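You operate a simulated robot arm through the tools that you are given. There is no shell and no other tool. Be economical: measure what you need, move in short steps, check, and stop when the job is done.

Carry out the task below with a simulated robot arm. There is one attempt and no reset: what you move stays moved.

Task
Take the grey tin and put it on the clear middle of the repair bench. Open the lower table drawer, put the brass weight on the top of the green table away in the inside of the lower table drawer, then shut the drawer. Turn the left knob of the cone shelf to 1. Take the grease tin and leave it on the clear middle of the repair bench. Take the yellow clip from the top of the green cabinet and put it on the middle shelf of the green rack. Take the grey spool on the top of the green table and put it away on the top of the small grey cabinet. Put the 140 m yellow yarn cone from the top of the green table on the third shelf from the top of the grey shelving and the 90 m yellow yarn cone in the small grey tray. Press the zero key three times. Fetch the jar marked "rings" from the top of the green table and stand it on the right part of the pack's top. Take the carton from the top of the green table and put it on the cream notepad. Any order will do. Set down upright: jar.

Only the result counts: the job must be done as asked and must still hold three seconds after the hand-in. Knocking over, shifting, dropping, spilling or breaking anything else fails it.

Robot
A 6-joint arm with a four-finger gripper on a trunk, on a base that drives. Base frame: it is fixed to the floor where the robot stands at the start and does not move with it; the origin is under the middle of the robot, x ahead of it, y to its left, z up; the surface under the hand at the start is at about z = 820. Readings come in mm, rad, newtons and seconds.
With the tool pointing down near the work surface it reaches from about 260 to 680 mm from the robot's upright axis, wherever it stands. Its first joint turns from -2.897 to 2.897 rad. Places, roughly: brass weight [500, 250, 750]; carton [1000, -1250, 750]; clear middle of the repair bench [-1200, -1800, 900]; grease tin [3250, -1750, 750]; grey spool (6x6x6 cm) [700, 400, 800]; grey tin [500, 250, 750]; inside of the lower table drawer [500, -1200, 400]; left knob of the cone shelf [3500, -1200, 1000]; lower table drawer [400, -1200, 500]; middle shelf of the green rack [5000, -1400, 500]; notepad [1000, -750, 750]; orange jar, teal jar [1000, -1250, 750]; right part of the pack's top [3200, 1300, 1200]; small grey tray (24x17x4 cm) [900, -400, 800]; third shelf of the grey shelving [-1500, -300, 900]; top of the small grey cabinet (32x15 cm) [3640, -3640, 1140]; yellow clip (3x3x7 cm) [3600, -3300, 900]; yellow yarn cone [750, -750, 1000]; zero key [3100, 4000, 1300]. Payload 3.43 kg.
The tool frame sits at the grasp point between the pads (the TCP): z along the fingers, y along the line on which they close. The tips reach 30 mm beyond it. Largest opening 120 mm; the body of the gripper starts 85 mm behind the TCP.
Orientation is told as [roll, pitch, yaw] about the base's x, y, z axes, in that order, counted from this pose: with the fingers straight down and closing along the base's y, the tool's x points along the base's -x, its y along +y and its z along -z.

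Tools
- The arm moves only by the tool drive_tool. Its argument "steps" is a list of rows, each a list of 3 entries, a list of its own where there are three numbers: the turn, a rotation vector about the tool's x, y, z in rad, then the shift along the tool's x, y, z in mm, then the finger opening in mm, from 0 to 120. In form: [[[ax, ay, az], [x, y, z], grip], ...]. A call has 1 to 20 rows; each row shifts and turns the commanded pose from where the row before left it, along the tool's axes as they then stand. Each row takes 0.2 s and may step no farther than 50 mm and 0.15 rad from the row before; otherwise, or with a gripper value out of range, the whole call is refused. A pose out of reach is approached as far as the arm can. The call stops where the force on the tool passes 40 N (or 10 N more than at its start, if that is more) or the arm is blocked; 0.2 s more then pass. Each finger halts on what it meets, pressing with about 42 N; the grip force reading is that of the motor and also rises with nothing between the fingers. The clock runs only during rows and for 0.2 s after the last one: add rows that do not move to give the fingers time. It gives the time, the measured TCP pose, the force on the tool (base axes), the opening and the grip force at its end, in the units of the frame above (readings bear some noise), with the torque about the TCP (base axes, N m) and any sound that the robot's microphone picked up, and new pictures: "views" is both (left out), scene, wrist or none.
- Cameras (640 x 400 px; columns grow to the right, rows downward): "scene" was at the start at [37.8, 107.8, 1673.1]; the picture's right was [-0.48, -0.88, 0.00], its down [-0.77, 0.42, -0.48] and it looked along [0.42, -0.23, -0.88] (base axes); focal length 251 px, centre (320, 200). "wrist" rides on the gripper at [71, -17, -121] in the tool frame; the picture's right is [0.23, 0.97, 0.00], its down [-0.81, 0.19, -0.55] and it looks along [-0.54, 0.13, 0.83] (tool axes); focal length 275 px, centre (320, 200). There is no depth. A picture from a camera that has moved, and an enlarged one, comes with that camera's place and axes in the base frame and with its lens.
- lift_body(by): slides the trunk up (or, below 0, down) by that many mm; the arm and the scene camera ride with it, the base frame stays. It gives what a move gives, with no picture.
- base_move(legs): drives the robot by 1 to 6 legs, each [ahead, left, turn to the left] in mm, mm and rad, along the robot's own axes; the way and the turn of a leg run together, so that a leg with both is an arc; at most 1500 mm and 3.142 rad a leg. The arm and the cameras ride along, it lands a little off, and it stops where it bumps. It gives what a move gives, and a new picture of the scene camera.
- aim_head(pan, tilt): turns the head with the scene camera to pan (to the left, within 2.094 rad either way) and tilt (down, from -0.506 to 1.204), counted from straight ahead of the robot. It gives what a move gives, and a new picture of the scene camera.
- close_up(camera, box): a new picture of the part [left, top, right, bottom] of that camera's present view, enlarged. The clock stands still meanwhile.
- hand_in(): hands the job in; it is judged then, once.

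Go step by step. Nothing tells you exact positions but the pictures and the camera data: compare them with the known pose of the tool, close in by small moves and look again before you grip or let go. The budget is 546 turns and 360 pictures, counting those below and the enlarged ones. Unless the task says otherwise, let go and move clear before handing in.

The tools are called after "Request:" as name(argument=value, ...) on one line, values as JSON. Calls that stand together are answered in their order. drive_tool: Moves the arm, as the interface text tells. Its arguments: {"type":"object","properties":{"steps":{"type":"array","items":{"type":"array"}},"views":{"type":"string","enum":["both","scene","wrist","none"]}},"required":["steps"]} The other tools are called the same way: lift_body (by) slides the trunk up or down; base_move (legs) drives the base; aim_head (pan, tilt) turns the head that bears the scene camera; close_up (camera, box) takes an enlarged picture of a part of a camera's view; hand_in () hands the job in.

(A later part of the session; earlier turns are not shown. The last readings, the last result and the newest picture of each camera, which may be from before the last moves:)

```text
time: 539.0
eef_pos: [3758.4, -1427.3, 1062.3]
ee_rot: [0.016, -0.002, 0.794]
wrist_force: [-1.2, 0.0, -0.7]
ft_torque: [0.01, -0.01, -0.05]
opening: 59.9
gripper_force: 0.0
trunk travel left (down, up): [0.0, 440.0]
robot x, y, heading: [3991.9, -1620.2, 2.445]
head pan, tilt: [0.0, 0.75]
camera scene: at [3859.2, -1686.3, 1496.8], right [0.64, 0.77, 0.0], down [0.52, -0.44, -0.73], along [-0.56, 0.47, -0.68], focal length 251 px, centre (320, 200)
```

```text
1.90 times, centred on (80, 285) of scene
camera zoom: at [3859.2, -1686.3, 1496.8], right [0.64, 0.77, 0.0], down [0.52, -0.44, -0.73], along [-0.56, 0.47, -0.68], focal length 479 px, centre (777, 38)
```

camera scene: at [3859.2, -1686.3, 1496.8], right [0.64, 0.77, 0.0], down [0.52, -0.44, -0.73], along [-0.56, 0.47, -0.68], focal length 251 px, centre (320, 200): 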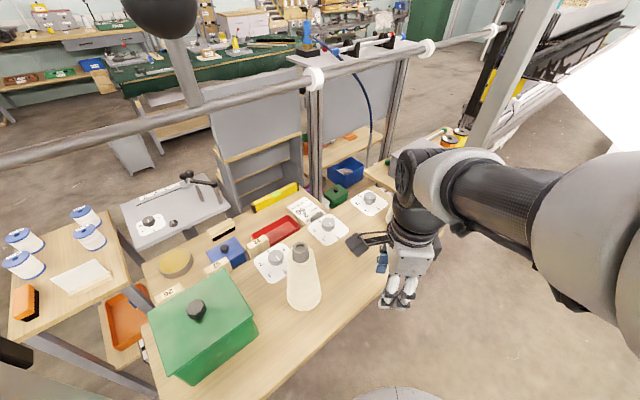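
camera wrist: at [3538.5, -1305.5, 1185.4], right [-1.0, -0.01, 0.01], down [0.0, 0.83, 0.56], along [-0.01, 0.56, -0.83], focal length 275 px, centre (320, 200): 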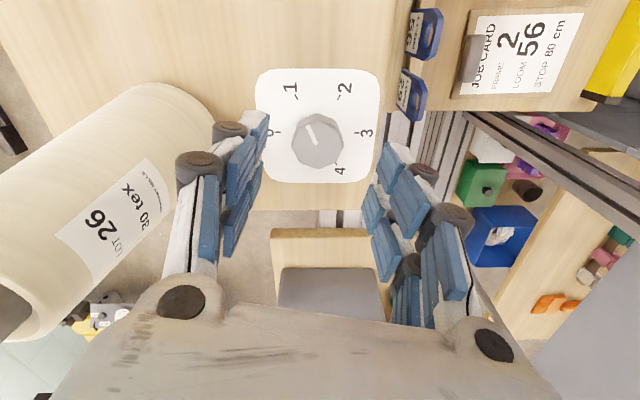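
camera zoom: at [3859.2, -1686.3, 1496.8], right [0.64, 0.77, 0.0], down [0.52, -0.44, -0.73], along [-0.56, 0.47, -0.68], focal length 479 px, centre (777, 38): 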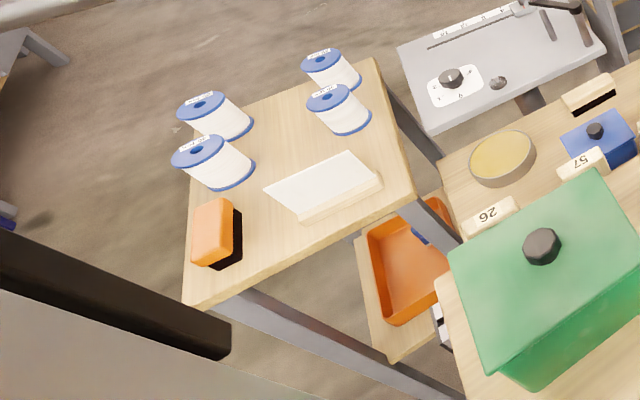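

The open tin with yellow grease is on a lower bench (z≈790), i.e. near [3207,-1760]. I'll reach it from the -y side; I back out and drive to about (3450,-2350).

Request:
base_move(legs=[[-260, 0, 0], [0, 0, -0.485], [-570, 236, 0], [320, 655, 0]])

Request:
lift_body(by=230)

Request:
aim_head(pan=0.2, tilt=0.85)

```text
time: 548.9
eef_pos: [3342.5, -2080.5, 1061.2]
ee_rot: [0.013, -0.002, 0.324]
wrist_force: [-0.4, -0.3, 0.5]
ft_torque: [0.01, 0.02, 0.0]
opening: 60.1
gripper_force: 0.1
trunk travel left (down, up): [0.0, 440.0]
robot x, y, heading: [3467.1, -2360.8, 1.976]
head pan, tilt: [0.0, 0.75]
camera scene: at [3314.4, -2358.0, 1496.7], right [0.92, 0.4, 0.0], down [0.27, -0.63, -0.73], along [-0.29, 0.67, -0.68], focal length 251 px, centre (320, 200)
```

scene: 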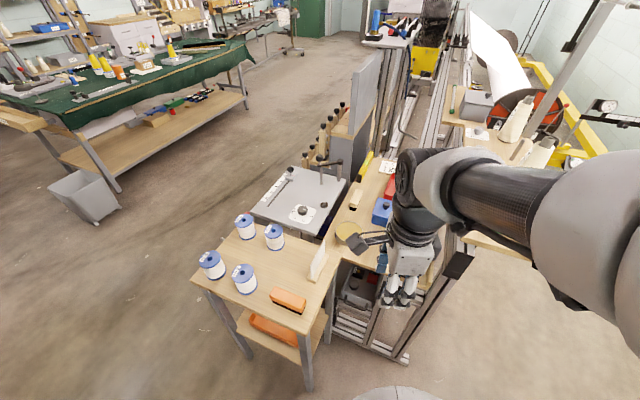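

```text
time: 551.3
eef_pos: [3341.6, -2081.1, 1291.8]
ee_rot: [0.013, -0.001, 0.323]
wrist_force: [-0.5, 0.0, -0.1]
ft_torque: [0.01, 0.0, 0.0]
opening: 59.8
gripper_force: 0.0
trunk travel left (down, up): [-230.0, 210.0]
robot x, y, heading: [3463.8, -2358.9, 1.974]
head pan, tilt: [0.0, 0.75]
```

```text
time: 552.0
eef_pos: [3342.5, -2081.0, 1291.7]
ee_rot: [0.016, -0.002, 0.322]
wrist_force: [-1.0, -0.6, 0.0]
ft_torque: [0.0, 0.01, -0.05]
opening: 60.1
gripper_force: 0.0
trunk travel left (down, up): [-230.0, 210.0]
robot x, y, heading: [3470.3, -2362.7, 1.977]
head pan, tilt: [0.201, 0.85]
camera scene: at [3303.0, -2369.8, 1718.8], right [0.82, 0.57, 0.0], down [0.43, -0.62, -0.66], along [-0.38, 0.54, -0.75], focal length 251 px, centre (320, 200)
```

scene: 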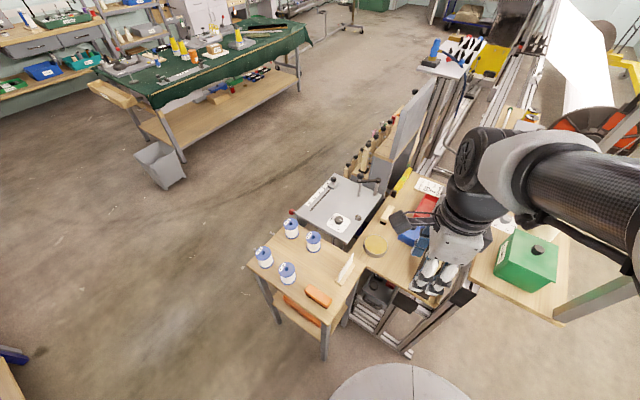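

The tin's centre is at about [3171,-1773], top ≈780, diameter ≈100. I move 50 mm closer and bring the hand over it.

Request:
base_move(legs=[[50, 0, 0]])

Request:
drive_tool(steps=[[[0, 0, 0], [6.6, 33, 20], 119], [[0, 0, 0], [6.6, 33, 32], 119], [[0, 0, 0], [6.6, 33, 32], 119], [[0, 0, 0], [6.6, 33, 32], 119], [[0, 0, 0], [6.6, 33, 32], 119], [[0, 0, 0], [6.6, 33, 32], 119], [[0, 0, 0], [6.6, 33, 32], 119], [[0, 0, 0], [6.6, 33, 32], 119], [[0, 0, 0], [6.6, 33, 32], 119], [[0, 0, 0], [0, 0, 0], 119]], views="both")

```text
time: 552.9
eef_pos: [3321.5, -2033.1, 1292.3]
ee_rot: [0.012, -0.003, 0.323]
wrist_force: [-0.1, 1.2, 0.2]
ft_torque: [-0.1, 0.02, -0.03]
opening: 60.0
gripper_force: 0.1
trunk travel left (down, up): [-230.0, 210.0]
robot x, y, heading: [3448.1, -2314.2, 1.982]
head pan, tilt: [0.201, 0.85]
camera scene: at [3281.9, -2321.3, 1718.6], right [0.82, 0.57, 0.0], down [0.43, -0.62, -0.66], along [-0.38, 0.54, -0.75], focal length 251 px, centre (320, 200)
```

scene: 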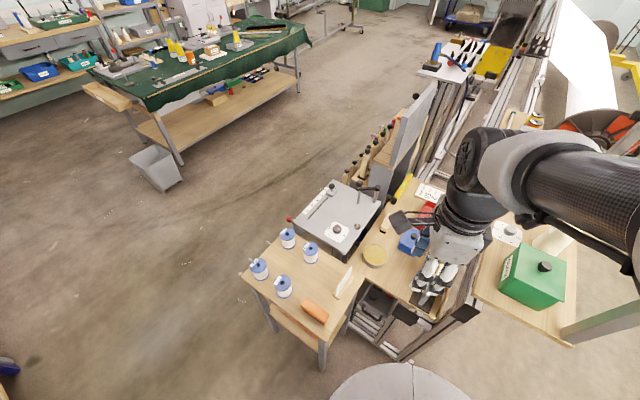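

```text
time: 555.1
eef_pos: [3172.0, -1768.8, 1019.2]
ee_rot: [0.016, -0.003, 0.323]
wrist_force: [-0.4, -0.5, -0.1]
ft_torque: [0.02, -0.01, 0.02]
opening: 119.0
gripper_force: 0.1
trunk travel left (down, up): [-230.0, 210.0]
robot x, y, heading: [3444.9, -2312.9, 1.977]
head pan, tilt: [0.201, 0.85]
camera scene: at [3283.4, -2324.5, 1718.9], right [0.82, 0.57, 0.0], down [0.43, -0.62, -0.66], along [-0.38, 0.54, -0.75], focal length 251 px, centre (320, 200)
camera wrist: at [3109.8, -1809.8, 1140.2], right [-0.53, 0.85, 0.01], down [0.71, 0.43, 0.56], along [0.47, 0.3, -0.83], focal length 275 px, centre (320, 200)
```

scene: 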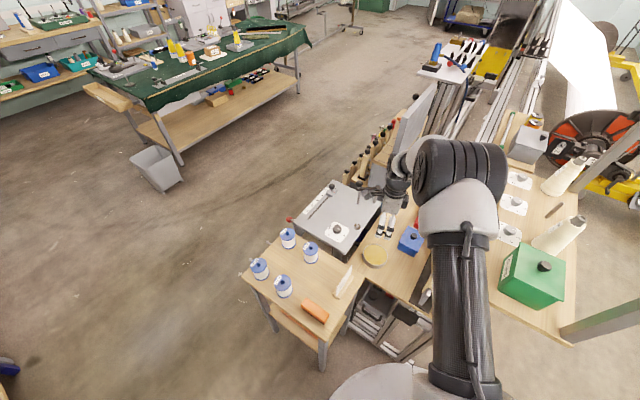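
wrist: 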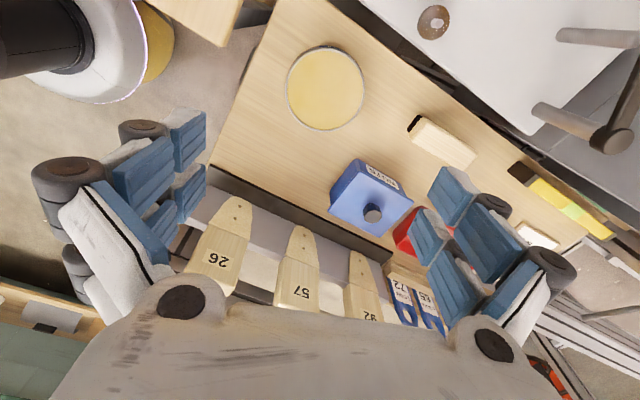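

The tin (≈93 mm across) fits; sides along the closing line are free. I centre and descend partway.

Request:
drive_tool(steps=[[[0, 0, 0], [3.5, 8.5, 20], 119], [[0, 0, 0], [0, 0, 35], 119], [[0, 0, 0], [0, 0, 35], 119], [[0, 0, 0], [0, 0, 25], 119], [[0, 0, 0], [0, 0, 0], 119]], views="wrist")

```text
time: 556.3
eef_pos: [3165.1, -1758.5, 905.2]
ee_rot: [0.015, -0.001, 0.323]
wrist_force: [0.2, 0.4, 0.1]
ft_torque: [-0.02, 0.0, 0.01]
opening: 119.0
gripper_force: 0.1
trunk travel left (down, up): [-230.0, 210.0]
robot x, y, heading: [3445.7, -2312.7, 1.978]
head pan, tilt: [0.201, 0.85]
camera wrist: at [3103.7, -1799.9, 1024.8], right [-0.53, 0.85, 0.01], down [0.71, 0.43, 0.56], along [0.47, 0.3, -0.83], focal length 275 px, centre (320, 200)
```

wrist: 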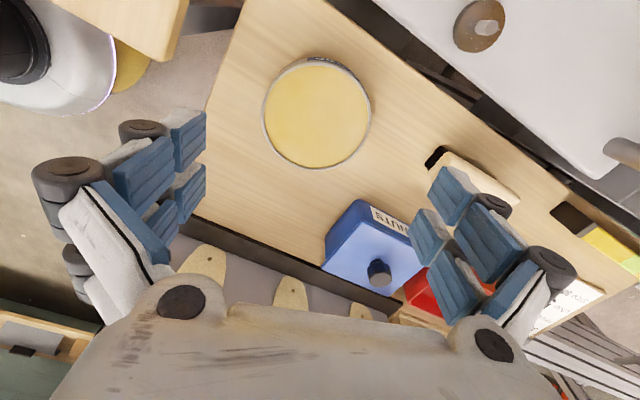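

Request:
drive_tool(steps=[[[0, 0, 0], [0, -2, 30], 119], [[0, 0, 0], [0, 0, 30], 119], [[0, 0, 0], [0, 0, 15], 119], [[0, 0, 0], [0, 0, 0], 119]], views="wrist")

Request:
close_up(camera="scene", box=[330, 200, 430, 280])

```text
time: 557.3
eef_pos: [3165.1, -1760.5, 829.1]
ee_rot: [0.016, -0.002, 0.323]
wrist_force: [0.3, 0.6, 0.7]
ft_torque: [-0.01, 0.02, 0.0]
opening: 119.0
gripper_force: 0.0
trunk travel left (down, up): [-230.0, 210.0]
robot x, y, heading: [3448.1, -2315.5, 1.978]
head pan, tilt: [0.201, 0.85]
camera wrist: at [3103.3, -1800.9, 949.6], right [-0.53, 0.85, 0.01], down [0.71, 0.43, 0.56], along [0.47, 0.3, -0.83], focal length 275 px, centre (320, 200)
```

wrist: 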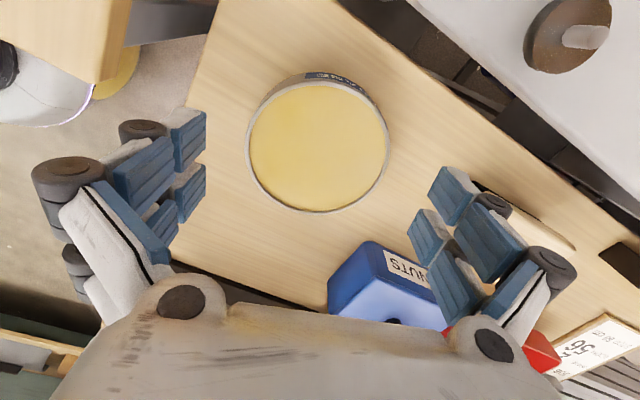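

```text
5.00 times, centred on (380, 240) of scene
camera zoom: at [3282.9, -2323.5, 1718.8], right [0.82, 0.57, 0.0], down [0.43, -0.62, -0.66], along [-0.38, 0.54, -0.75], focal length 1256 px, centre (20, 0)
```

zoom: 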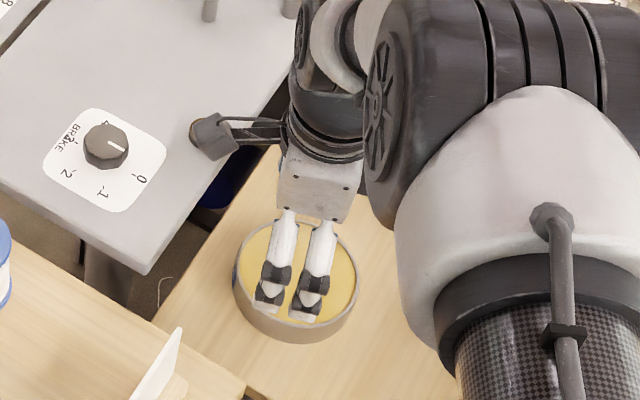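

The tin: diameter ≈99, rim z≈768, centre [3169,-1760]. I centre and lower so the fingers straddle it.

Request:
drive_tool(steps=[[[0, 0, 0], [-4, -1, 15], 120], [[0, 0, 0], [0, 0, 15], 120], [[0, 0, 0], [0, 0, 8], 120], [[0, 0, 0], [0, 0, 0], 120]], views="wrist")

Request:
close_up(camera="wrist", box=[260, 80, 420, 180])

```text
time: 558.3
eef_pos: [3169.3, -1758.2, 791.3]
ee_rot: [0.014, -0.002, 0.323]
wrist_force: [0.6, -0.4, 0.1]
ft_torque: [0.02, 0.0, 0.02]
opening: 119.9
gripper_force: 0.0
trunk travel left (down, up): [-230.0, 210.0]
robot x, y, heading: [3448.7, -2312.8, 1.974]
head pan, tilt: [0.201, 0.85]
camera wrist: at [3107.7, -1799.9, 911.8], right [-0.53, 0.85, 0.01], down [0.71, 0.43, 0.56], along [0.47, 0.3, -0.83], focal length 275 px, centre (320, 200)
```

wrist: 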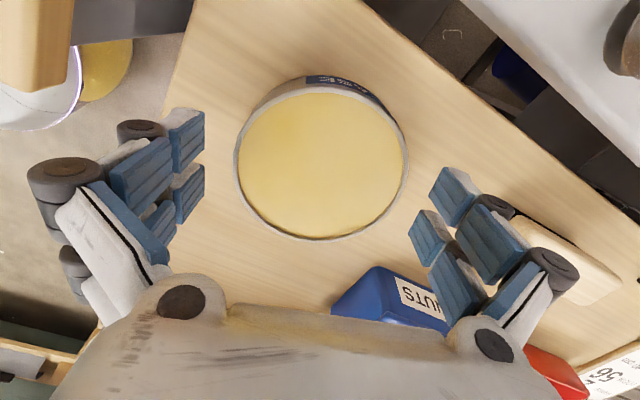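

```text
4.00 times, centred on (340, 130) of wrist
camera zoom: at [3107.7, -1799.9, 911.8], right [-0.53, 0.85, 0.01], down [0.71, 0.43, 0.56], along [0.47, 0.3, -0.83], focal length 1101 px, centre (240, 480)
```

zoom: 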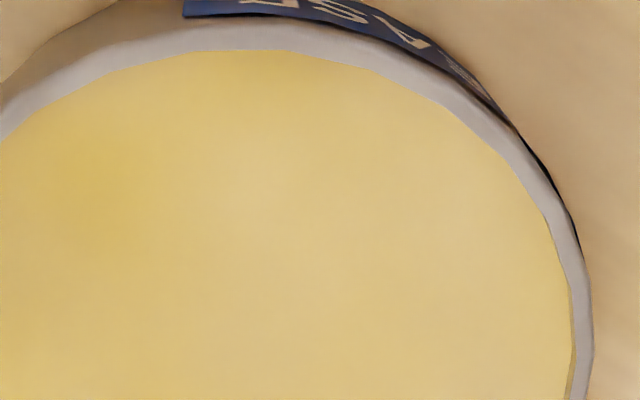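

Labelled "…EASE" as expected. I lower 11 mm more and close.

Request:
drive_tool(steps=[[[0, 0, 0], [0, 0, 6], 120], [[0, 0, 0], [0, 0, 5], 120], [[0, 0, 0], [0, 0, 0], 108], [[0, 0, 0], [0, 0, 0], 100], [[0, 0, 0], [0, 0, 0], 90], [[0, 0, 0], [0, 0, 0], 80], [[0, 0, 0], [0, 0, 0], 80]], views="wrist")

```text
time: 560.0
eef_pos: [3165.7, -1754.2, 789.7]
ee_rot: [0.035, 0.002, 0.324]
wrist_force: [1.9, -5.3, 37.0]
ft_torque: [1.27, 0.34, -0.06]
opening: 76.6
gripper_force: 38.5
trunk travel left (down, up): [-230.0, 210.0]
robot x, y, heading: [3448.9, -2313.4, 1.974]
head pan, tilt: [0.201, 0.85]
stopped in row 7: the force on the tool passed its limit at 45 N (the readings are from after the stop); the commanded pose is now the measured one
camera wrist: at [3105.7, -1796.7, 910.8], right [-0.53, 0.85, 0.03], down [0.71, 0.42, 0.56], along [0.46, 0.32, -0.83], focal length 275 px, centre (320, 200)
```

wrist: 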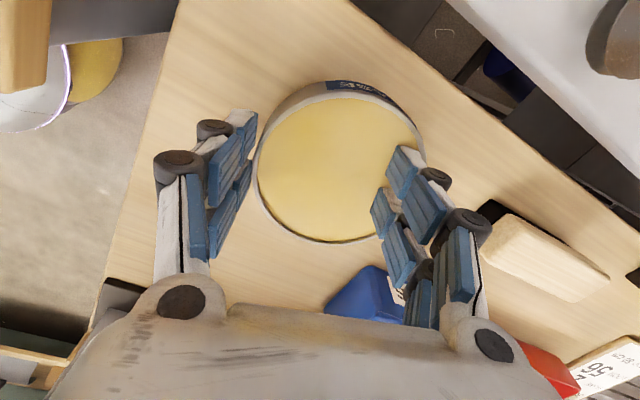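

The right finger rode over the rim. I lift slightly, reopen and look again.

Request:
drive_tool(steps=[[[0, 0, 0], [0, 0, -8], 80], [[0, 0, 0], [0, 0, -8], 85], [[0, 0, 0], [0, 0, -8], 100], [[0, 0, 0], [0, 0, 0], 120], [[0, 0, 0], [0, 0, 0], 120], [[0, 0, 0], [0, 0, 0], 120]], views="wrist")

Request:
close_up(camera="scene", box=[330, 200, 430, 280])

```text
time: 561.4
eef_pos: [3168.8, -1758.8, 806.8]
ee_rot: [0.017, -0.003, 0.324]
wrist_force: [-0.2, 0.2, -0.3]
ft_torque: [0.01, -0.03, 0.02]
opening: 120.0
gripper_force: 0.0
trunk travel left (down, up): [-230.0, 210.0]
robot x, y, heading: [3442.1, -2313.2, 1.972]
head pan, tilt: [0.201, 0.85]
camera wrist: at [3107.0, -1799.5, 926.8], right [-0.53, 0.85, 0.02], down [0.71, 0.43, 0.56], along [0.47, 0.3, -0.83], focal length 275 px, centre (320, 200)
```

wrist: 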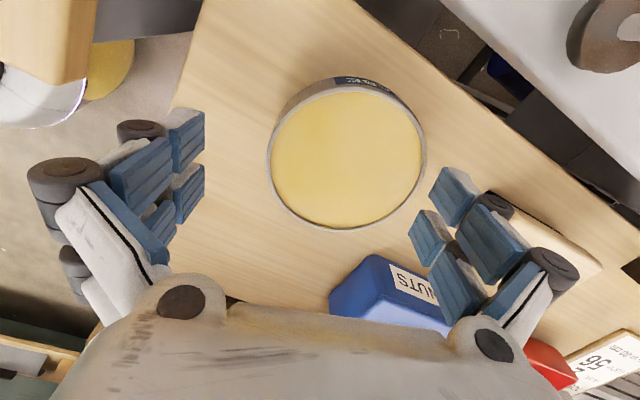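

```text
5.00 times, centred on (380, 240) of scene
camera zoom: at [3282.9, -2323.6, 1718.7], right [0.82, 0.57, 0.0], down [0.43, -0.62, -0.66], along [-0.38, 0.54, -0.75], focal length 1256 px, centre (20, 0)
```

zoom: 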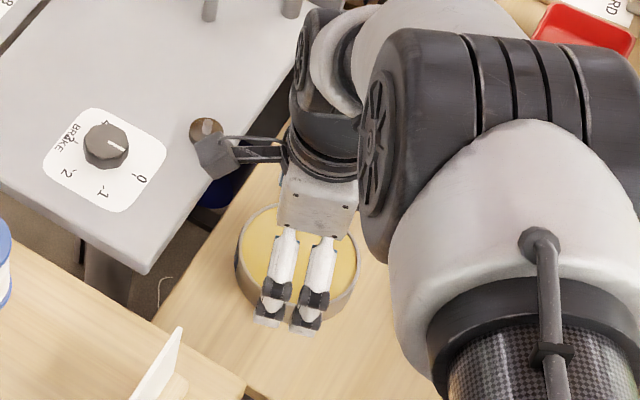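

The tin moved ~17 mm with the push but is fine. The bench is at about z 748; I re-centre, level the tool, and use z≈789 this time.

Request:
drive_tool(steps=[[[0.014, 0.005, 0], [2, 16.5, 0], 120], [[0, 0, 0], [0, 0, 9], 120], [[0, 0, 0], [0, 0, 0], 120]], views="wrist")

```text
time: 562.2
eef_pos: [3160.3, -1743.8, 798.7]
ee_rot: [0.001, 0.003, 0.323]
wrist_force: [-0.5, -1.4, -0.2]
ft_torque: [-0.01, -0.03, -0.02]
opening: 120.2
gripper_force: 0.1
trunk travel left (down, up): [-230.0, 210.0]
robot x, y, heading: [3447.5, -2316.4, 1.978]
head pan, tilt: [0.201, 0.85]
camera wrist: at [3099.8, -1782.6, 918.7], right [-0.53, 0.85, 0.0], down [0.71, 0.44, 0.55], along [0.47, 0.29, -0.84], focal length 275 px, centre (320, 200)
```

wrist: 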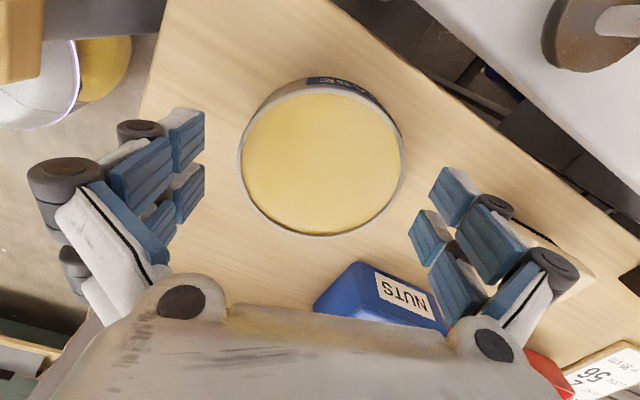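

Centred. I lower to 789 and close gradually.

Request:
drive_tool(steps=[[[0, 0, 0], [0, 0, 9], 120], [[0, 0, 0], [0, 0, 0], 114], [[0, 0, 0], [0, 0, 0], 108], [[0, 0, 0], [0, 0, 0], 103], [[0, 0, 0], [0, 0, 0], 98], [[0, 0, 0], [0, 0, 0], 93], [[0, 0, 0], [0, 0, 0], 93]], views="wrist")

```text
time: 563.8
eef_pos: [3161.4, -1743.0, 788.7]
ee_rot: [0.001, 0.003, 0.322]
wrist_force: [-0.7, -0.1, 0.3]
ft_torque: [0.01, -0.02, 0.05]
opening: 92.9
gripper_force: 0.1
trunk travel left (down, up): [-230.0, 210.0]
robot x, y, heading: [3448.7, -2314.3, 1.976]
head pan, tilt: [0.201, 0.85]
camera wrist: at [3099.8, -1782.5, 909.6], right [-0.53, 0.85, 0.0], down [0.71, 0.44, 0.55], along [0.47, 0.29, -0.84], focal length 275 px, centre (320, 200)
```

wrist: 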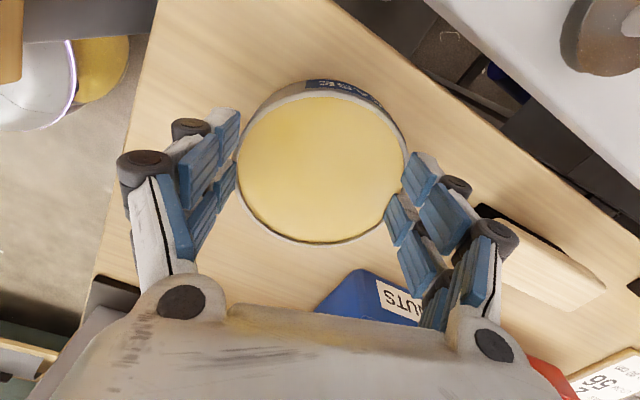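

No contact yet at 93; continue closing.

Request:
drive_tool(steps=[[[0, 0, 0], [0, 0, 0], 89], [[0, 0, 0], [0, 0, 0], 86], [[0, 0, 0], [0, 0, 0], 83], [[0, 0, 0], [0, 0, 0], 80], [[0, 0, 0], [0, 0, 0], 77], [[0, 0, 0], [0, 0, 0], 77]], views="wrist")

```text
time: 565.2
eef_pos: [3161.8, -1744.5, 790.5]
ee_rot: [0.002, 0.004, 0.323]
wrist_force: [1.8, -6.5, 21.3]
ft_torque: [-0.86, -0.57, -0.09]
opening: 84.4
gripper_force: 9.3
trunk travel left (down, up): [-230.0, 210.0]
robot x, y, heading: [3449.3, -2313.6, 1.977]
head pan, tilt: [0.201, 0.85]
camera wrist: at [3100.1, -1783.3, 911.2], right [-0.53, 0.85, 0.0], down [0.71, 0.44, 0.55], along [0.47, 0.29, -0.84], focal length 275 px, centre (320, 200)
```

wrist: 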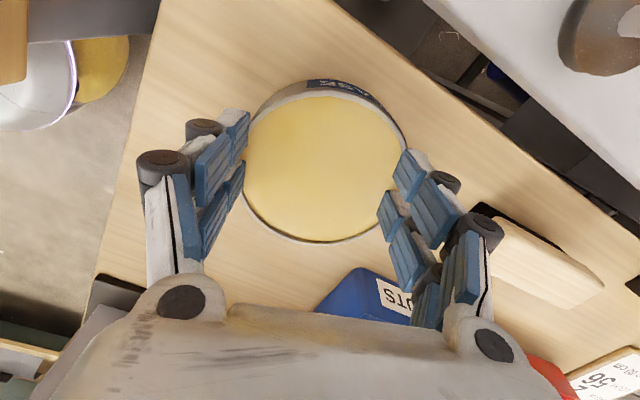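

Contact at 84 with some upward force (tips brushing the bench). I raise 3 mm and keep closing.

Request:
drive_tool(steps=[[[0, 0, 0], [0, 0, -3], 84], [[0, 0, 0], [0, 0, 0], 80], [[0, 0, 0], [0, 0, 0], 74], [[0, 0, 0], [0, 0, 0], 70], [[0, 0, 0], [0, 0, 0], 65], [[0, 0, 0], [0, 0, 0], 65]], views="wrist")

```text
time: 566.6
eef_pos: [3162.1, -1743.9, 793.4]
ee_rot: [0.002, 0.004, 0.321]
wrist_force: [2.0, -5.6, 18.2]
ft_torque: [-0.84, -0.49, -0.06]
opening: 72.4
gripper_force: 6.5
trunk travel left (down, up): [-230.0, 210.0]
robot x, y, heading: [3448.5, -2314.1, 1.979]
head pan, tilt: [0.201, 0.85]
camera wrist: at [3100.5, -1783.2, 914.0], right [-0.53, 0.85, 0.01], down [0.71, 0.44, 0.55], along [0.47, 0.29, -0.83], focal length 275 px, centre (320, 200)
```

wrist: 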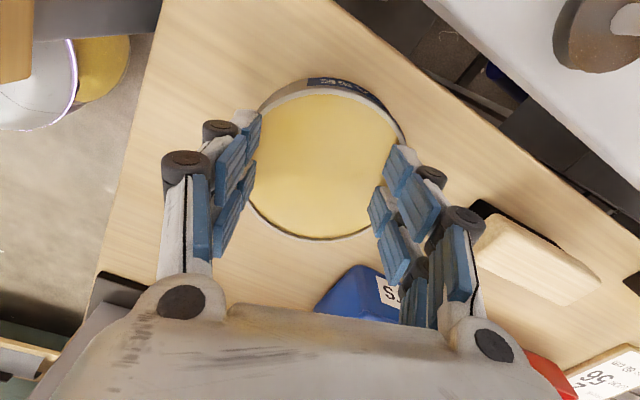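

The tips are sliding on the rim: the tin is lower than thought. I lift, reopen, and go deeper, feeling for the bench.

Request:
drive_tool(steps=[[[0, 0, 0], [0, 0, -6], 72], [[0, 0, 0], [0, 0, -6], 85], [[0, 0, 0], [0, 0, 0], 105], [[0, 0, 0], [0, 0, 0], 120], [[0, 0, 0], [0, 0, 0], 120], [[0, 0, 0], [0, 0, 0], 120]], views="wrist")

```text
time: 568.0
eef_pos: [3161.6, -1743.5, 803.9]
ee_rot: [0.002, 0.004, 0.322]
wrist_force: [0.7, -0.5, 0.8]
ft_torque: [0.01, 0.04, -0.01]
opening: 120.2
gripper_force: 0.1
trunk travel left (down, up): [-230.0, 210.0]
robot x, y, heading: [3446.4, -2313.6, 1.971]
head pan, tilt: [0.201, 0.85]
camera wrist: at [3099.9, -1782.5, 924.7], right [-0.53, 0.85, 0.0], down [0.71, 0.44, 0.55], along [0.47, 0.29, -0.84], focal length 275 px, centre (320, 200)
```

wrist: 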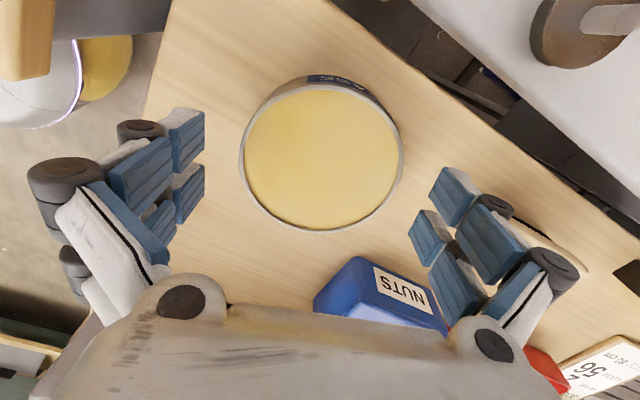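

Centred to within a millimetre. I lower to ~774 in small steps watching force.

Request:
drive_tool(steps=[[[0, 0, 0], [0, 0, 10], 120], [[0, 0, 0], [0, 0, 8], 120], [[0, 0, 0], [0, 0, 5], 120], [[0, 0, 0], [0, 0, 4], 120], [[0, 0, 0], [0, 0, 3], 120], [[0, 0, 0], [0, 0, 0], 120]], views="wrist")

```text
time: 569.4
eef_pos: [3160.5, -1743.9, 774.9]
ee_rot: [0.002, 0.003, 0.322]
wrist_force: [-0.1, -0.4, 0.9]
ft_torque: [0.01, -0.02, -0.01]
opening: 120.1
gripper_force: 0.1
trunk travel left (down, up): [-230.0, 210.0]
robot x, y, heading: [3449.6, -2311.6, 1.975]
head pan, tilt: [0.201, 0.85]
camera wrist: at [3099.8, -1782.4, 894.6], right [-0.53, 0.85, 0.0], down [0.71, 0.44, 0.55], along [0.47, 0.29, -0.84], focal length 275 px, centre (320, 200)
```

wrist: 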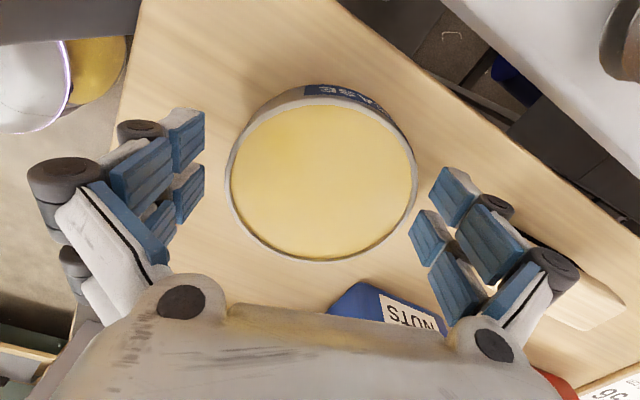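

Request:
drive_tool(steps=[[[0, 0, 0], [0, 0, 2], 120], [[0, 0, 0], [0, 0, 2], 120], [[0, 0, 0], [0, 0, 2], 120], [[0, 0, 0], [0, 0, 0], 120]], views="none")

```text
time: 570.4
eef_pos: [3161.8, -1742.4, 768.0]
ee_rot: [0.003, 0.001, 0.323]
wrist_force: [0.1, 0.6, -0.6]
ft_torque: [0.05, -0.01, -0.02]
opening: 120.2
gripper_force: 0.1
trunk travel left (down, up): [-230.0, 210.0]
robot x, y, heading: [3447.8, -2312.9, 1.981]
head pan, tilt: [0.201, 0.85]
```

No bench contact yet; tips are well below the rim. I close gradually.

Request:
drive_tool(steps=[[[0, 0, 0], [0, 0, 0], 114], [[0, 0, 0], [0, 0, 0], 108], [[0, 0, 0], [0, 0, 0], 103], [[0, 0, 0], [0, 0, 0], 98], [[0, 0, 0], [0, 0, 0], 92], [[0, 0, 0], [0, 0, 0], 86], [[0, 0, 0], [0, 0, 0], 80]], views="wrist")

```text
time: 572.0
eef_pos: [3160.7, -1741.8, 769.2]
ee_rot: [0.003, 0.004, 0.323]
wrist_force: [-2.3, 5.1, 7.8]
ft_torque: [0.01, -0.13, 0.04]
opening: 102.8
gripper_force: 42.2
trunk travel left (down, up): [-230.0, 210.0]
robot x, y, heading: [3448.9, -2315.8, 1.976]
head pan, tilt: [0.201, 0.85]
camera wrist: at [3099.5, -1781.9, 889.8], right [-0.53, 0.85, 0.01], down [0.71, 0.44, 0.55], along [0.47, 0.29, -0.84], focal length 275 px, centre (320, 200)
```

wrist: 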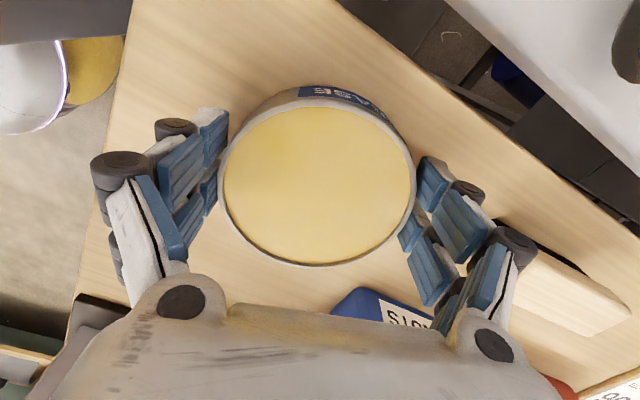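

Gripped at 103 mm with the full force. I lift slowly and check.

Request:
drive_tool(steps=[[[0, 0, 0], [0, 0, 0], 80], [[0, 0, 0], [0, 0, -3], 80], [[0, 0, 0], [0, 0, -5], 80], [[0, 0, 0], [0, 0, -8], 80], [[0, 0, 0], [0, 0, -12], 80], [[0, 0, 0], [0, 0, 0], 80]], views="wrist")

```text
time: 573.4
eef_pos: [3161.3, -1742.7, 794.9]
ee_rot: [0.001, 0.003, 0.322]
wrist_force: [-0.9, 0.0, -5.7]
ft_torque: [-0.01, 0.05, -0.01]
opening: 102.8
gripper_force: 41.8
trunk travel left (down, up): [-230.0, 210.0]
robot x, y, heading: [3447.0, -2312.2, 1.977]
head pan, tilt: [0.201, 0.85]
camera wrist: at [3100.0, -1782.7, 915.9], right [-0.53, 0.85, 0.0], down [0.71, 0.44, 0.55], along [0.47, 0.29, -0.84], focal length 275 px, centre (320, 200)
```

wrist: 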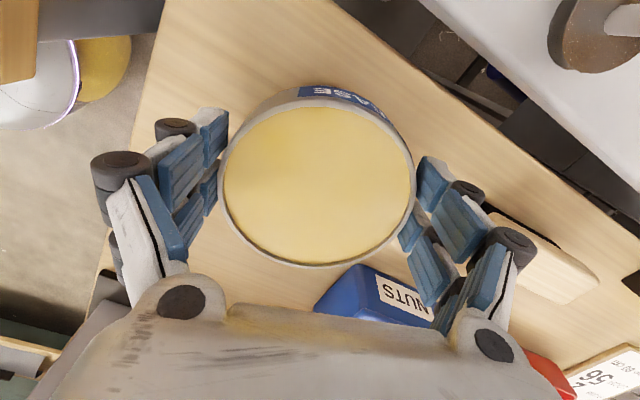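

Lifted and level. I raise it and retract.

Request:
drive_tool(steps=[[[0, 0, 0], [0, 0, -20], 80], [[0, 0, 0], [0, 0, -30], 80], [[0, 0, 0], [0, 0, -35], 80], [[0, 0, 0], [0, 0, -35], 80], [[0, 0, 0], [0, 0, -35], 80], [[0, 0, 0], [0, 0, -35], 80], [[0, 0, 0], [-1, -10, -35], 80], [[0, 0, 0], [-2, -25, -30], 80], [[0, 0, 0], [-3, -35, 0], 80], [[0, 0, 0], [-3, -35, 0], 80], [[0, 0, 0], [-3, -35, 0], 80], [[0, 0, 0], [-3, -35, 0], 80], [[0, 0, 0], [-3, -35, 0], 80], [[0, 0, 0], [-3, -35, 0], 80], [[0, 0, 0], [0, 0, 0], 80]], views="wrist")

```text
time: 576.6
eef_pos: [3259.8, -1968.6, 1050.2]
ee_rot: [0.001, 0.004, 0.323]
wrist_force: [-0.1, 0.1, -5.5]
ft_torque: [-0.02, 0.03, 0.0]
opening: 102.5
gripper_force: 42.0
trunk travel left (down, up): [-230.0, 210.0]
robot x, y, heading: [3447.0, -2312.2, 1.981]
head pan, tilt: [0.201, 0.85]
camera wrist: at [3197.5, -2007.9, 1171.2], right [-0.53, 0.85, 0.0], down [0.71, 0.44, 0.55], along [0.47, 0.29, -0.84], focal length 275 px, centre (320, 200)
```

wrist: 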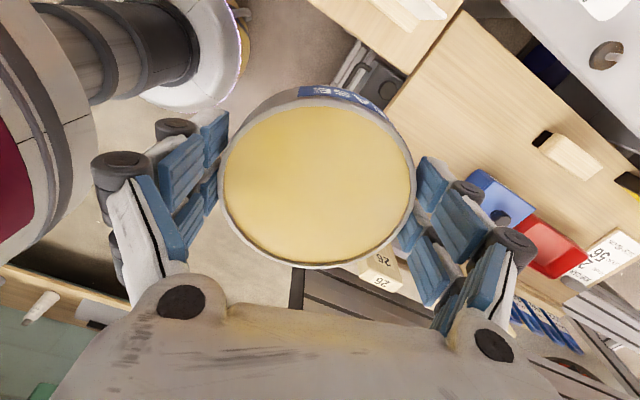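

Secure. I turn west and drive along y≈-2500 toward the repair bench.

Request:
base_move(legs=[[0, 0, 1.163], [0, 200, 0], [1500, 0, 0], [1500, 0, 0], [840, 0, 0]])

```text
time: 599.3
eef_pos: [-800.0, -2520.8, 1050.7]
ee_rot: [0.001, 0.003, 1.481]
wrist_force: [0.0, 1.0, -6.0]
ft_torque: [-0.01, -0.01, -0.03]
opening: 102.4
gripper_force: 42.2
trunk travel left (down, up): [-230.0, 210.0]
robot x, y, heading: [-407.3, -2486.7, 3.132]
head pan, tilt: [0.201, 0.85]
camera scene: at [-466.4, -2642.6, 1718.7], right [-0.19, 0.98, 0.0], down [0.74, 0.14, -0.66], along [-0.65, -0.13, -0.75], focal length 251 px, centre (320, 200)
```

scene: 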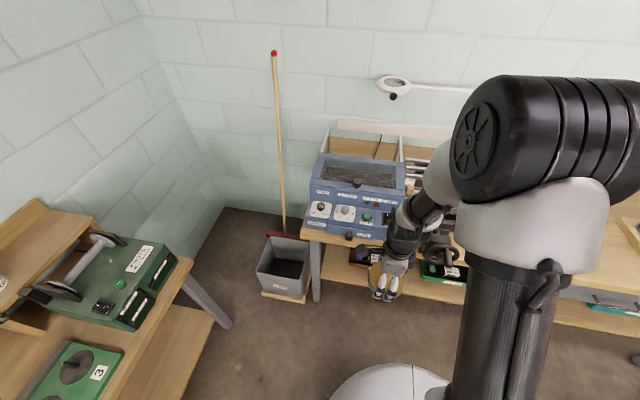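

I re-align the gripper (closing along y), then move to the bench middle.

Request:
drive_tool(steps=[[[0, 0, -0.15], [0, 0, 0], 80], [[0, 0, -0.15], [0, 0, 0], 80], [[0, 0, -0.15], [0, 0, 0], 80], [[0, 0, -0.15], [0, 0, 0], 80], [[0, 0, -0.15], [0, 0, 0], 80], [[0, 0, -0.15], [0, 0, 0], 80], [[0, 0, -0.15], [0, 0, 0], 80], [[0, 0, -0.15], [0, 0, 0], 80], [[0, 0, -0.15], [0, 0, 0], 80], [[0, 0, -0.15], [0, 0, 0], 80], [[0, 0, -0.15], [0, 0, 0], 80], [[0, 0, 0], [0, 0, 0], 80]], views="none")

Request:
base_move(legs=[[0, -745, 0.01], [150, 0, 0]])

Request:
aim_head(pan=0.2, tilt=0.95)

```text
time: 601.9
eef_pos: [-799.3, -2520.3, 1049.9]
ee_rot: [0.002, -0.001, 3.132]
wrist_force: [0.2, 0.6, -5.5]
ft_torque: [0.02, -0.04, 0.01]
opening: 102.5
gripper_force: 41.3
trunk travel left (down, up): [-230.0, 210.0]
robot x, y, heading: [-409.9, -2488.0, 3.134]
head pan, tilt: [0.201, 0.85]
```

```text
time: 607.0
eef_pos: [-945.6, -1775.2, 1050.4]
ee_rot: [0.003, -0.002, 3.137]
wrist_force: [-1.1, 0.1, -5.1]
ft_torque: [-0.02, -0.09, -0.02]
opening: 102.5
gripper_force: 42.3
trunk travel left (down, up): [-230.0, 210.0]
robot x, y, heading: [-555.4, -1736.2, 3.144]
head pan, tilt: [0.201, 0.85]
camera scene: at [-612.5, -1895.1, 1718.6], right [-0.2, 0.98, 0.0], down [0.74, 0.15, -0.66], along [-0.65, -0.13, -0.75], focal length 251 px, centre (320, 200)
```

scene: 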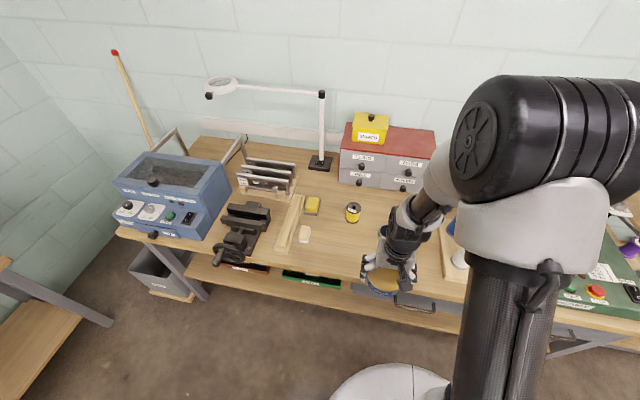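

```text
time: 607.6
eef_pos: [-944.8, -1776.0, 1050.2]
ee_rot: [0.003, -0.003, 3.136]
wrist_force: [0.7, -0.7, -4.6]
ft_torque: [0.0, -0.02, 0.02]
opening: 102.2
gripper_force: 41.7
trunk travel left (down, up): [-230.0, 210.0]
robot x, y, heading: [-553.2, -1739.7, 3.142]
head pan, tilt: [0.201, 0.949]
camera scene: at [-605.3, -1894.0, 1711.2], right [-0.2, 0.98, 0.0], down [0.8, 0.16, -0.58], along [-0.57, -0.12, -0.81], focal length 251 px, centre (320, 200)
```

scene: 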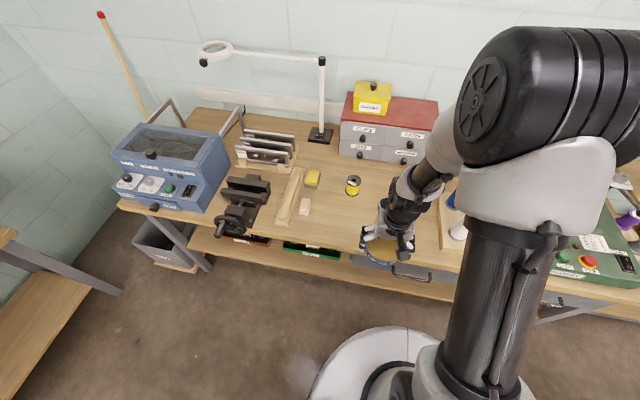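

I extend to about [-1100,-1790], in front of the grey tin, and look.

Request:
drive_tool(steps=[[[0, 0, 0], [-35, 3, 0], 80], [[0, 0, 0], [-40, 4, 15], 80], [[0, 0, 0], [-40, 4, 25], 80], [[0, 0, 0], [-40, 3, 25], 80], [[0, 0, 0], [0, 0, 30], 80], [[0, 0, 0], [0, 0, 0], 80]], views="both")

```text
time: 609.0
eef_pos: [-1100.9, -1788.3, 956.5]
ee_rot: [0.005, -0.003, 3.137]
wrist_force: [0.4, -1.0, -5.3]
ft_torque: [0.01, -0.04, -0.06]
opening: 102.0
gripper_force: 41.6
trunk travel left (down, up): [-230.0, 210.0]
robot x, y, heading: [-554.7, -1737.3, 3.143]
head pan, tilt: [0.201, 0.949]
camera scene: at [-605.7, -1893.9, 1711.2], right [-0.2, 0.98, 0.0], down [0.8, 0.16, -0.58], along [-0.57, -0.12, -0.81], focal length 251 px, centre (320, 200)
camera wrist: at [-1028.6, -1772.8, 1076.0], right [0.22, -0.97, 0.0], down [-0.81, -0.19, 0.55], along [-0.54, -0.13, -0.83], focal length 275 px, centre (320, 200)
```

scene: 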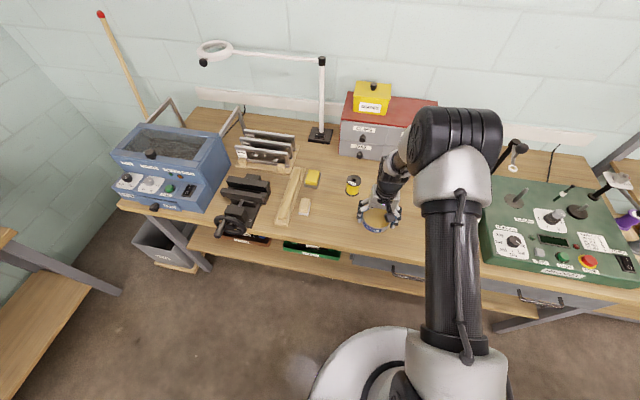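
wrist: 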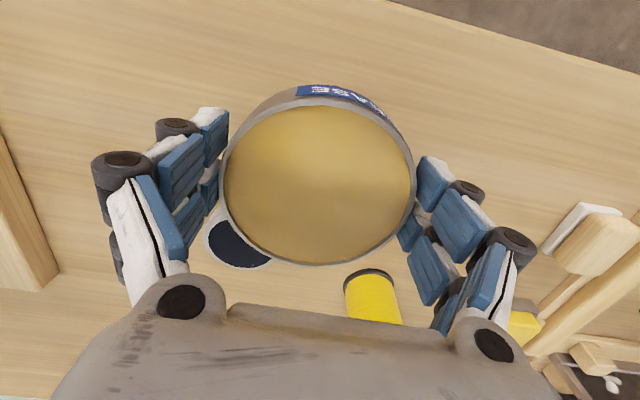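

Clear gap to the grey tin and the yellow spool. I lower to contact.

Request:
drive_tool(steps=[[[0, 0, 0], [0, 0, 25], 80], [[0, 0, 0], [0, 0, 20], 80], [[0, 0, 0], [0, 0, 10], 80], [[0, 0, 0], [0, 0, 4], 80], [[0, 0, 0], [0, 0, 3], 80], [[0, 0, 0], [0, 0, 3], 80], [[0, 0, 0], [0, 0, 0], 80]], views="none")

```text
time: 610.6
eef_pos: [-1100.1, -1789.6, 889.3]
ee_rot: [0.005, -0.002, 3.138]
wrist_force: [-0.5, 0.0, -5.9]
ft_torque: [0.03, -0.05, -0.01]
opening: 102.1
gripper_force: 42.0
trunk travel left (down, up): [-230.0, 210.0]
robot x, y, heading: [-554.4, -1741.1, 3.143]
head pan, tilt: [0.201, 0.949]
```

Request:
drive_tool(steps=[[[0, 0, 0], [0, 0, 2], 80], [[0, 0, 0], [0, 0, 2], 80], [[0, 0, 0], [0, 0, 2], 80], [[0, 0, 0], [0, 0, 2], 80], [[0, 0, 0], [0, 0, 0], 80]], views="wrist")

```text
time: 611.8
eef_pos: [-1100.8, -1791.2, 885.6]
ee_rot: [0.005, -0.007, 3.138]
wrist_force: [0.9, -2.1, 22.4]
ft_torque: [-0.03, 0.26, -0.51]
opening: 102.4
gripper_force: 41.6
trunk travel left (down, up): [-230.0, 210.0]
robot x, y, heading: [-555.6, -1739.7, 3.141]
head pan, tilt: [0.201, 0.949]
camera wrist: at [-1028.4, -1773.4, 1004.7], right [0.22, -0.97, 0.0], down [-0.81, -0.18, 0.56], along [-0.55, -0.13, -0.83], focal length 275 px, centre (320, 200)
```

wrist: 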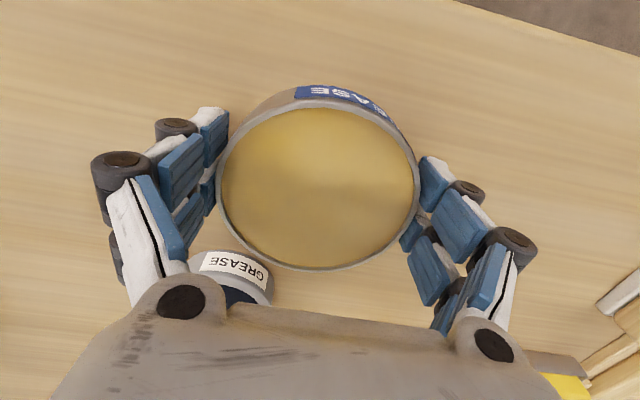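

On the bench, clear of the other tin. I release and rise.

Request:
drive_tool(steps=[[[0, 0, 0], [0, 0, -2], 106], [[0, 0, 0], [0, 0, 0], 114], [[0, 0, 0], [0, 0, 0], 120], [[0, 0, 0], [0, 0, 0], 120], [[0, 0, 0], [0, 0, -25], 120], [[0, 0, 0], [0, 0, -40], 120], [[0, 0, 0], [0, 0, -40], 120], [[0, 0, 0], [30, 0, -40], 120], [[0, 0, 0], [40, 0, -20], 120], [[0, 0, 0], [45, 0, 0], 120]], views="both")

```text
time: 614.0
eef_pos: [-983.7, -1789.0, 1051.9]
ee_rot: [0.004, -0.002, 3.135]
wrist_force: [0.4, 0.0, 0.1]
ft_torque: [0.0, 0.0, 0.0]
opening: 119.8
gripper_force: 0.0
trunk travel left (down, up): [-230.0, 210.0]
robot x, y, heading: [-558.7, -1738.9, 3.144]
head pan, tilt: [0.201, 0.949]
camera scene: at [-603.8, -1894.0, 1711.3], right [-0.2, 0.98, 0.0], down [0.8, 0.16, -0.58], along [-0.57, -0.12, -0.81], focal length 251 px, centre (320, 200)
camera wrist: at [-910.8, -1772.8, 1171.7], right [0.22, -0.97, 0.0], down [-0.81, -0.18, 0.56], along [-0.54, -0.13, -0.83], focal length 275 px, centre (320, 200)
```

scene: 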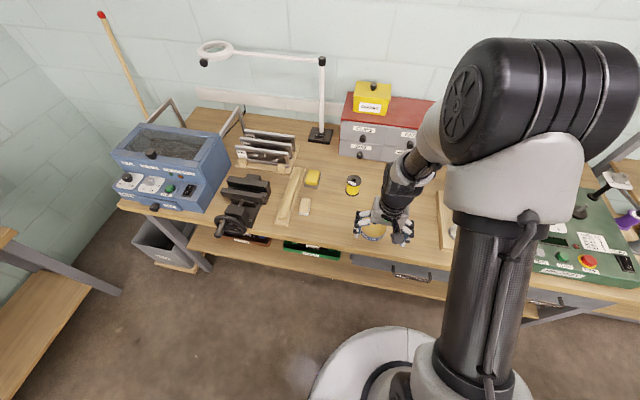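
wrist: 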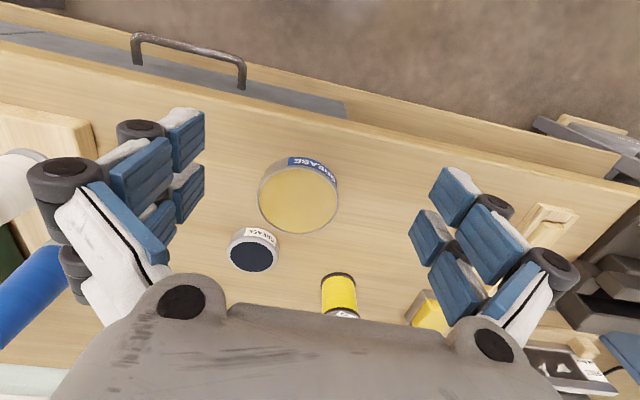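

Both tins are on the bench. Last: the 140 m cone at about [600,-936]. I drive to the near side of the green table.

Request:
base_move(legs=[[-260, 0, 0], [0, 0, -3.14], [0, 800, 0], [270, 0, 0]])

Request:
aim_head(pan=0.1, tilt=0.95)

```text
time: 628.7
eef_pos: [410.8, -889.3, 1051.7]
ee_rot: [0.003, -0.002, -0.01]
wrist_force: [0.5, 0.6, -0.6]
ft_torque: [0.04, -0.01, -0.02]
opening: 120.2
gripper_force: 0.0
trunk travel left (down, up): [-230.0, 210.0]
robot x, y, heading: [-20.2, -936.0, -0.003]
head pan, tilt: [0.201, 0.949]
camera scene: at [33.9, -784.4, 1711.2], right [0.2, -0.98, 0.0], down [-0.8, -0.16, -0.58], along [0.57, 0.11, -0.81], focal length 251 px, centre (320, 200)
```

scene: 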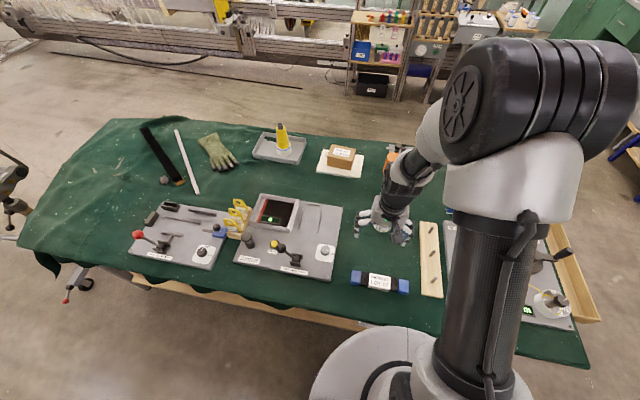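

```text
time: 629.4
eef_pos: [410.1, -887.8, 1050.6]
ee_rot: [0.002, -0.002, -0.009]
wrist_force: [-0.9, 0.9, 0.2]
ft_torque: [-0.02, -0.02, 0.0]
opening: 120.0
gripper_force: 0.1
trunk travel left (down, up): [-230.0, 210.0]
robot x, y, heading: [-21.0, -936.0, -0.002]
head pan, tilt: [0.099, 0.949]
camera scene: at [33.6, -791.6, 1711.2], right [0.1, -1.0, 0.0], down [-0.81, -0.08, -0.58], along [0.58, 0.06, -0.81], focal length 251 px, centre (320, 200)
```

scene: 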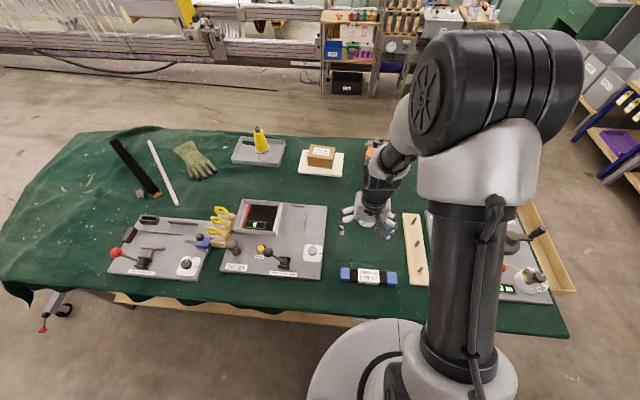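

The cone is hidden behind the arm. I move over toward it at z 1060 and use the wrist camera.

Request:
drive_tool(steps=[[[0, 0, 0], [-40, -12, -5], 100], [[0, 0, 0], [-40, -12, -5], 100], [[0, 0, 0], [-40, -12, 0], 100], [[0, 0, 0], [-30, -8, 0], 100], [[0, 0, 0], [0, 0, 0], 100]], views="wrist")

```text
time: 630.5
eef_pos: [560.2, -934.0, 1059.9]
ee_rot: [0.003, -0.003, -0.01]
wrist_force: [0.7, -0.5, -0.3]
ft_torque: [0.01, -0.03, -0.01]
opening: 100.0
gripper_force: 0.0
trunk travel left (down, up): [-230.0, 210.0]
robot x, y, heading: [-17.8, -937.6, -0.001]
head pan, tilt: [0.099, 0.949]
camera wrist: at [489.1, -951.3, 1181.2], right [-0.22, 0.98, 0.0], down [0.81, 0.18, 0.56], along [0.54, 0.13, -0.83], focal length 275 px, centre (320, 200)
```

wrist: 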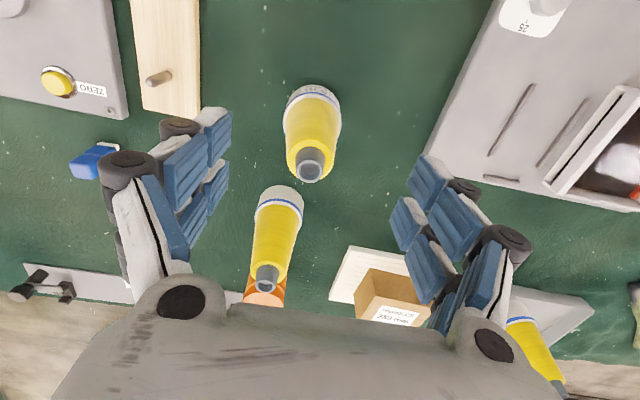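

The 140 m cone's axis is at [591,-936]. I centre and descend.

Request:
drive_tool(steps=[[[0, 0, 0], [-31, -2, 0], 95], [[0, 0, 0], [0, 0, 35], 95], [[0, 0, 0], [0, 0, 35], 95], [[0, 0, 0], [0, 0, 35], 95], [[0, 0, 0], [0, 0, 25], 95], [[0, 0, 0], [0, 0, 20], 95], [[0, 0, 0], [0, 0, 0], 95]], views="wrist")

```text
time: 632.1
eef_pos: [593.0, -935.8, 910.9]
ee_rot: [0.003, -0.003, -0.008]
wrist_force: [0.0, -0.2, 0.3]
ft_torque: [0.0, 0.05, -0.02]
opening: 95.0
gripper_force: 0.1
trunk travel left (down, up): [-230.0, 210.0]
robot x, y, heading: [-21.6, -936.7, -0.003]
head pan, tilt: [0.099, 0.949]
camera wrist: at [521.2, -953.2, 1031.5], right [-0.22, 0.98, 0.0], down [0.81, 0.18, 0.56], along [0.54, 0.13, -0.83], focal length 275 px, centre (320, 200)
```

wrist: 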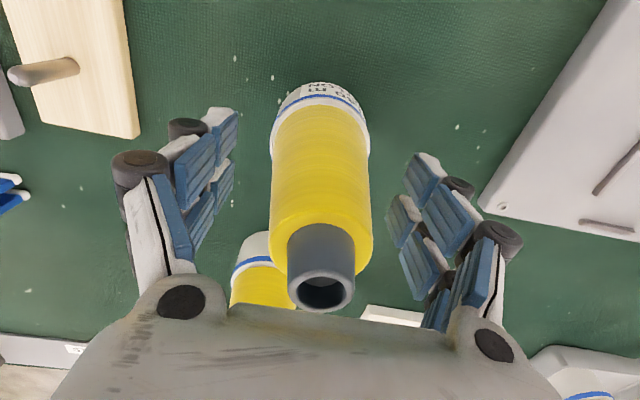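

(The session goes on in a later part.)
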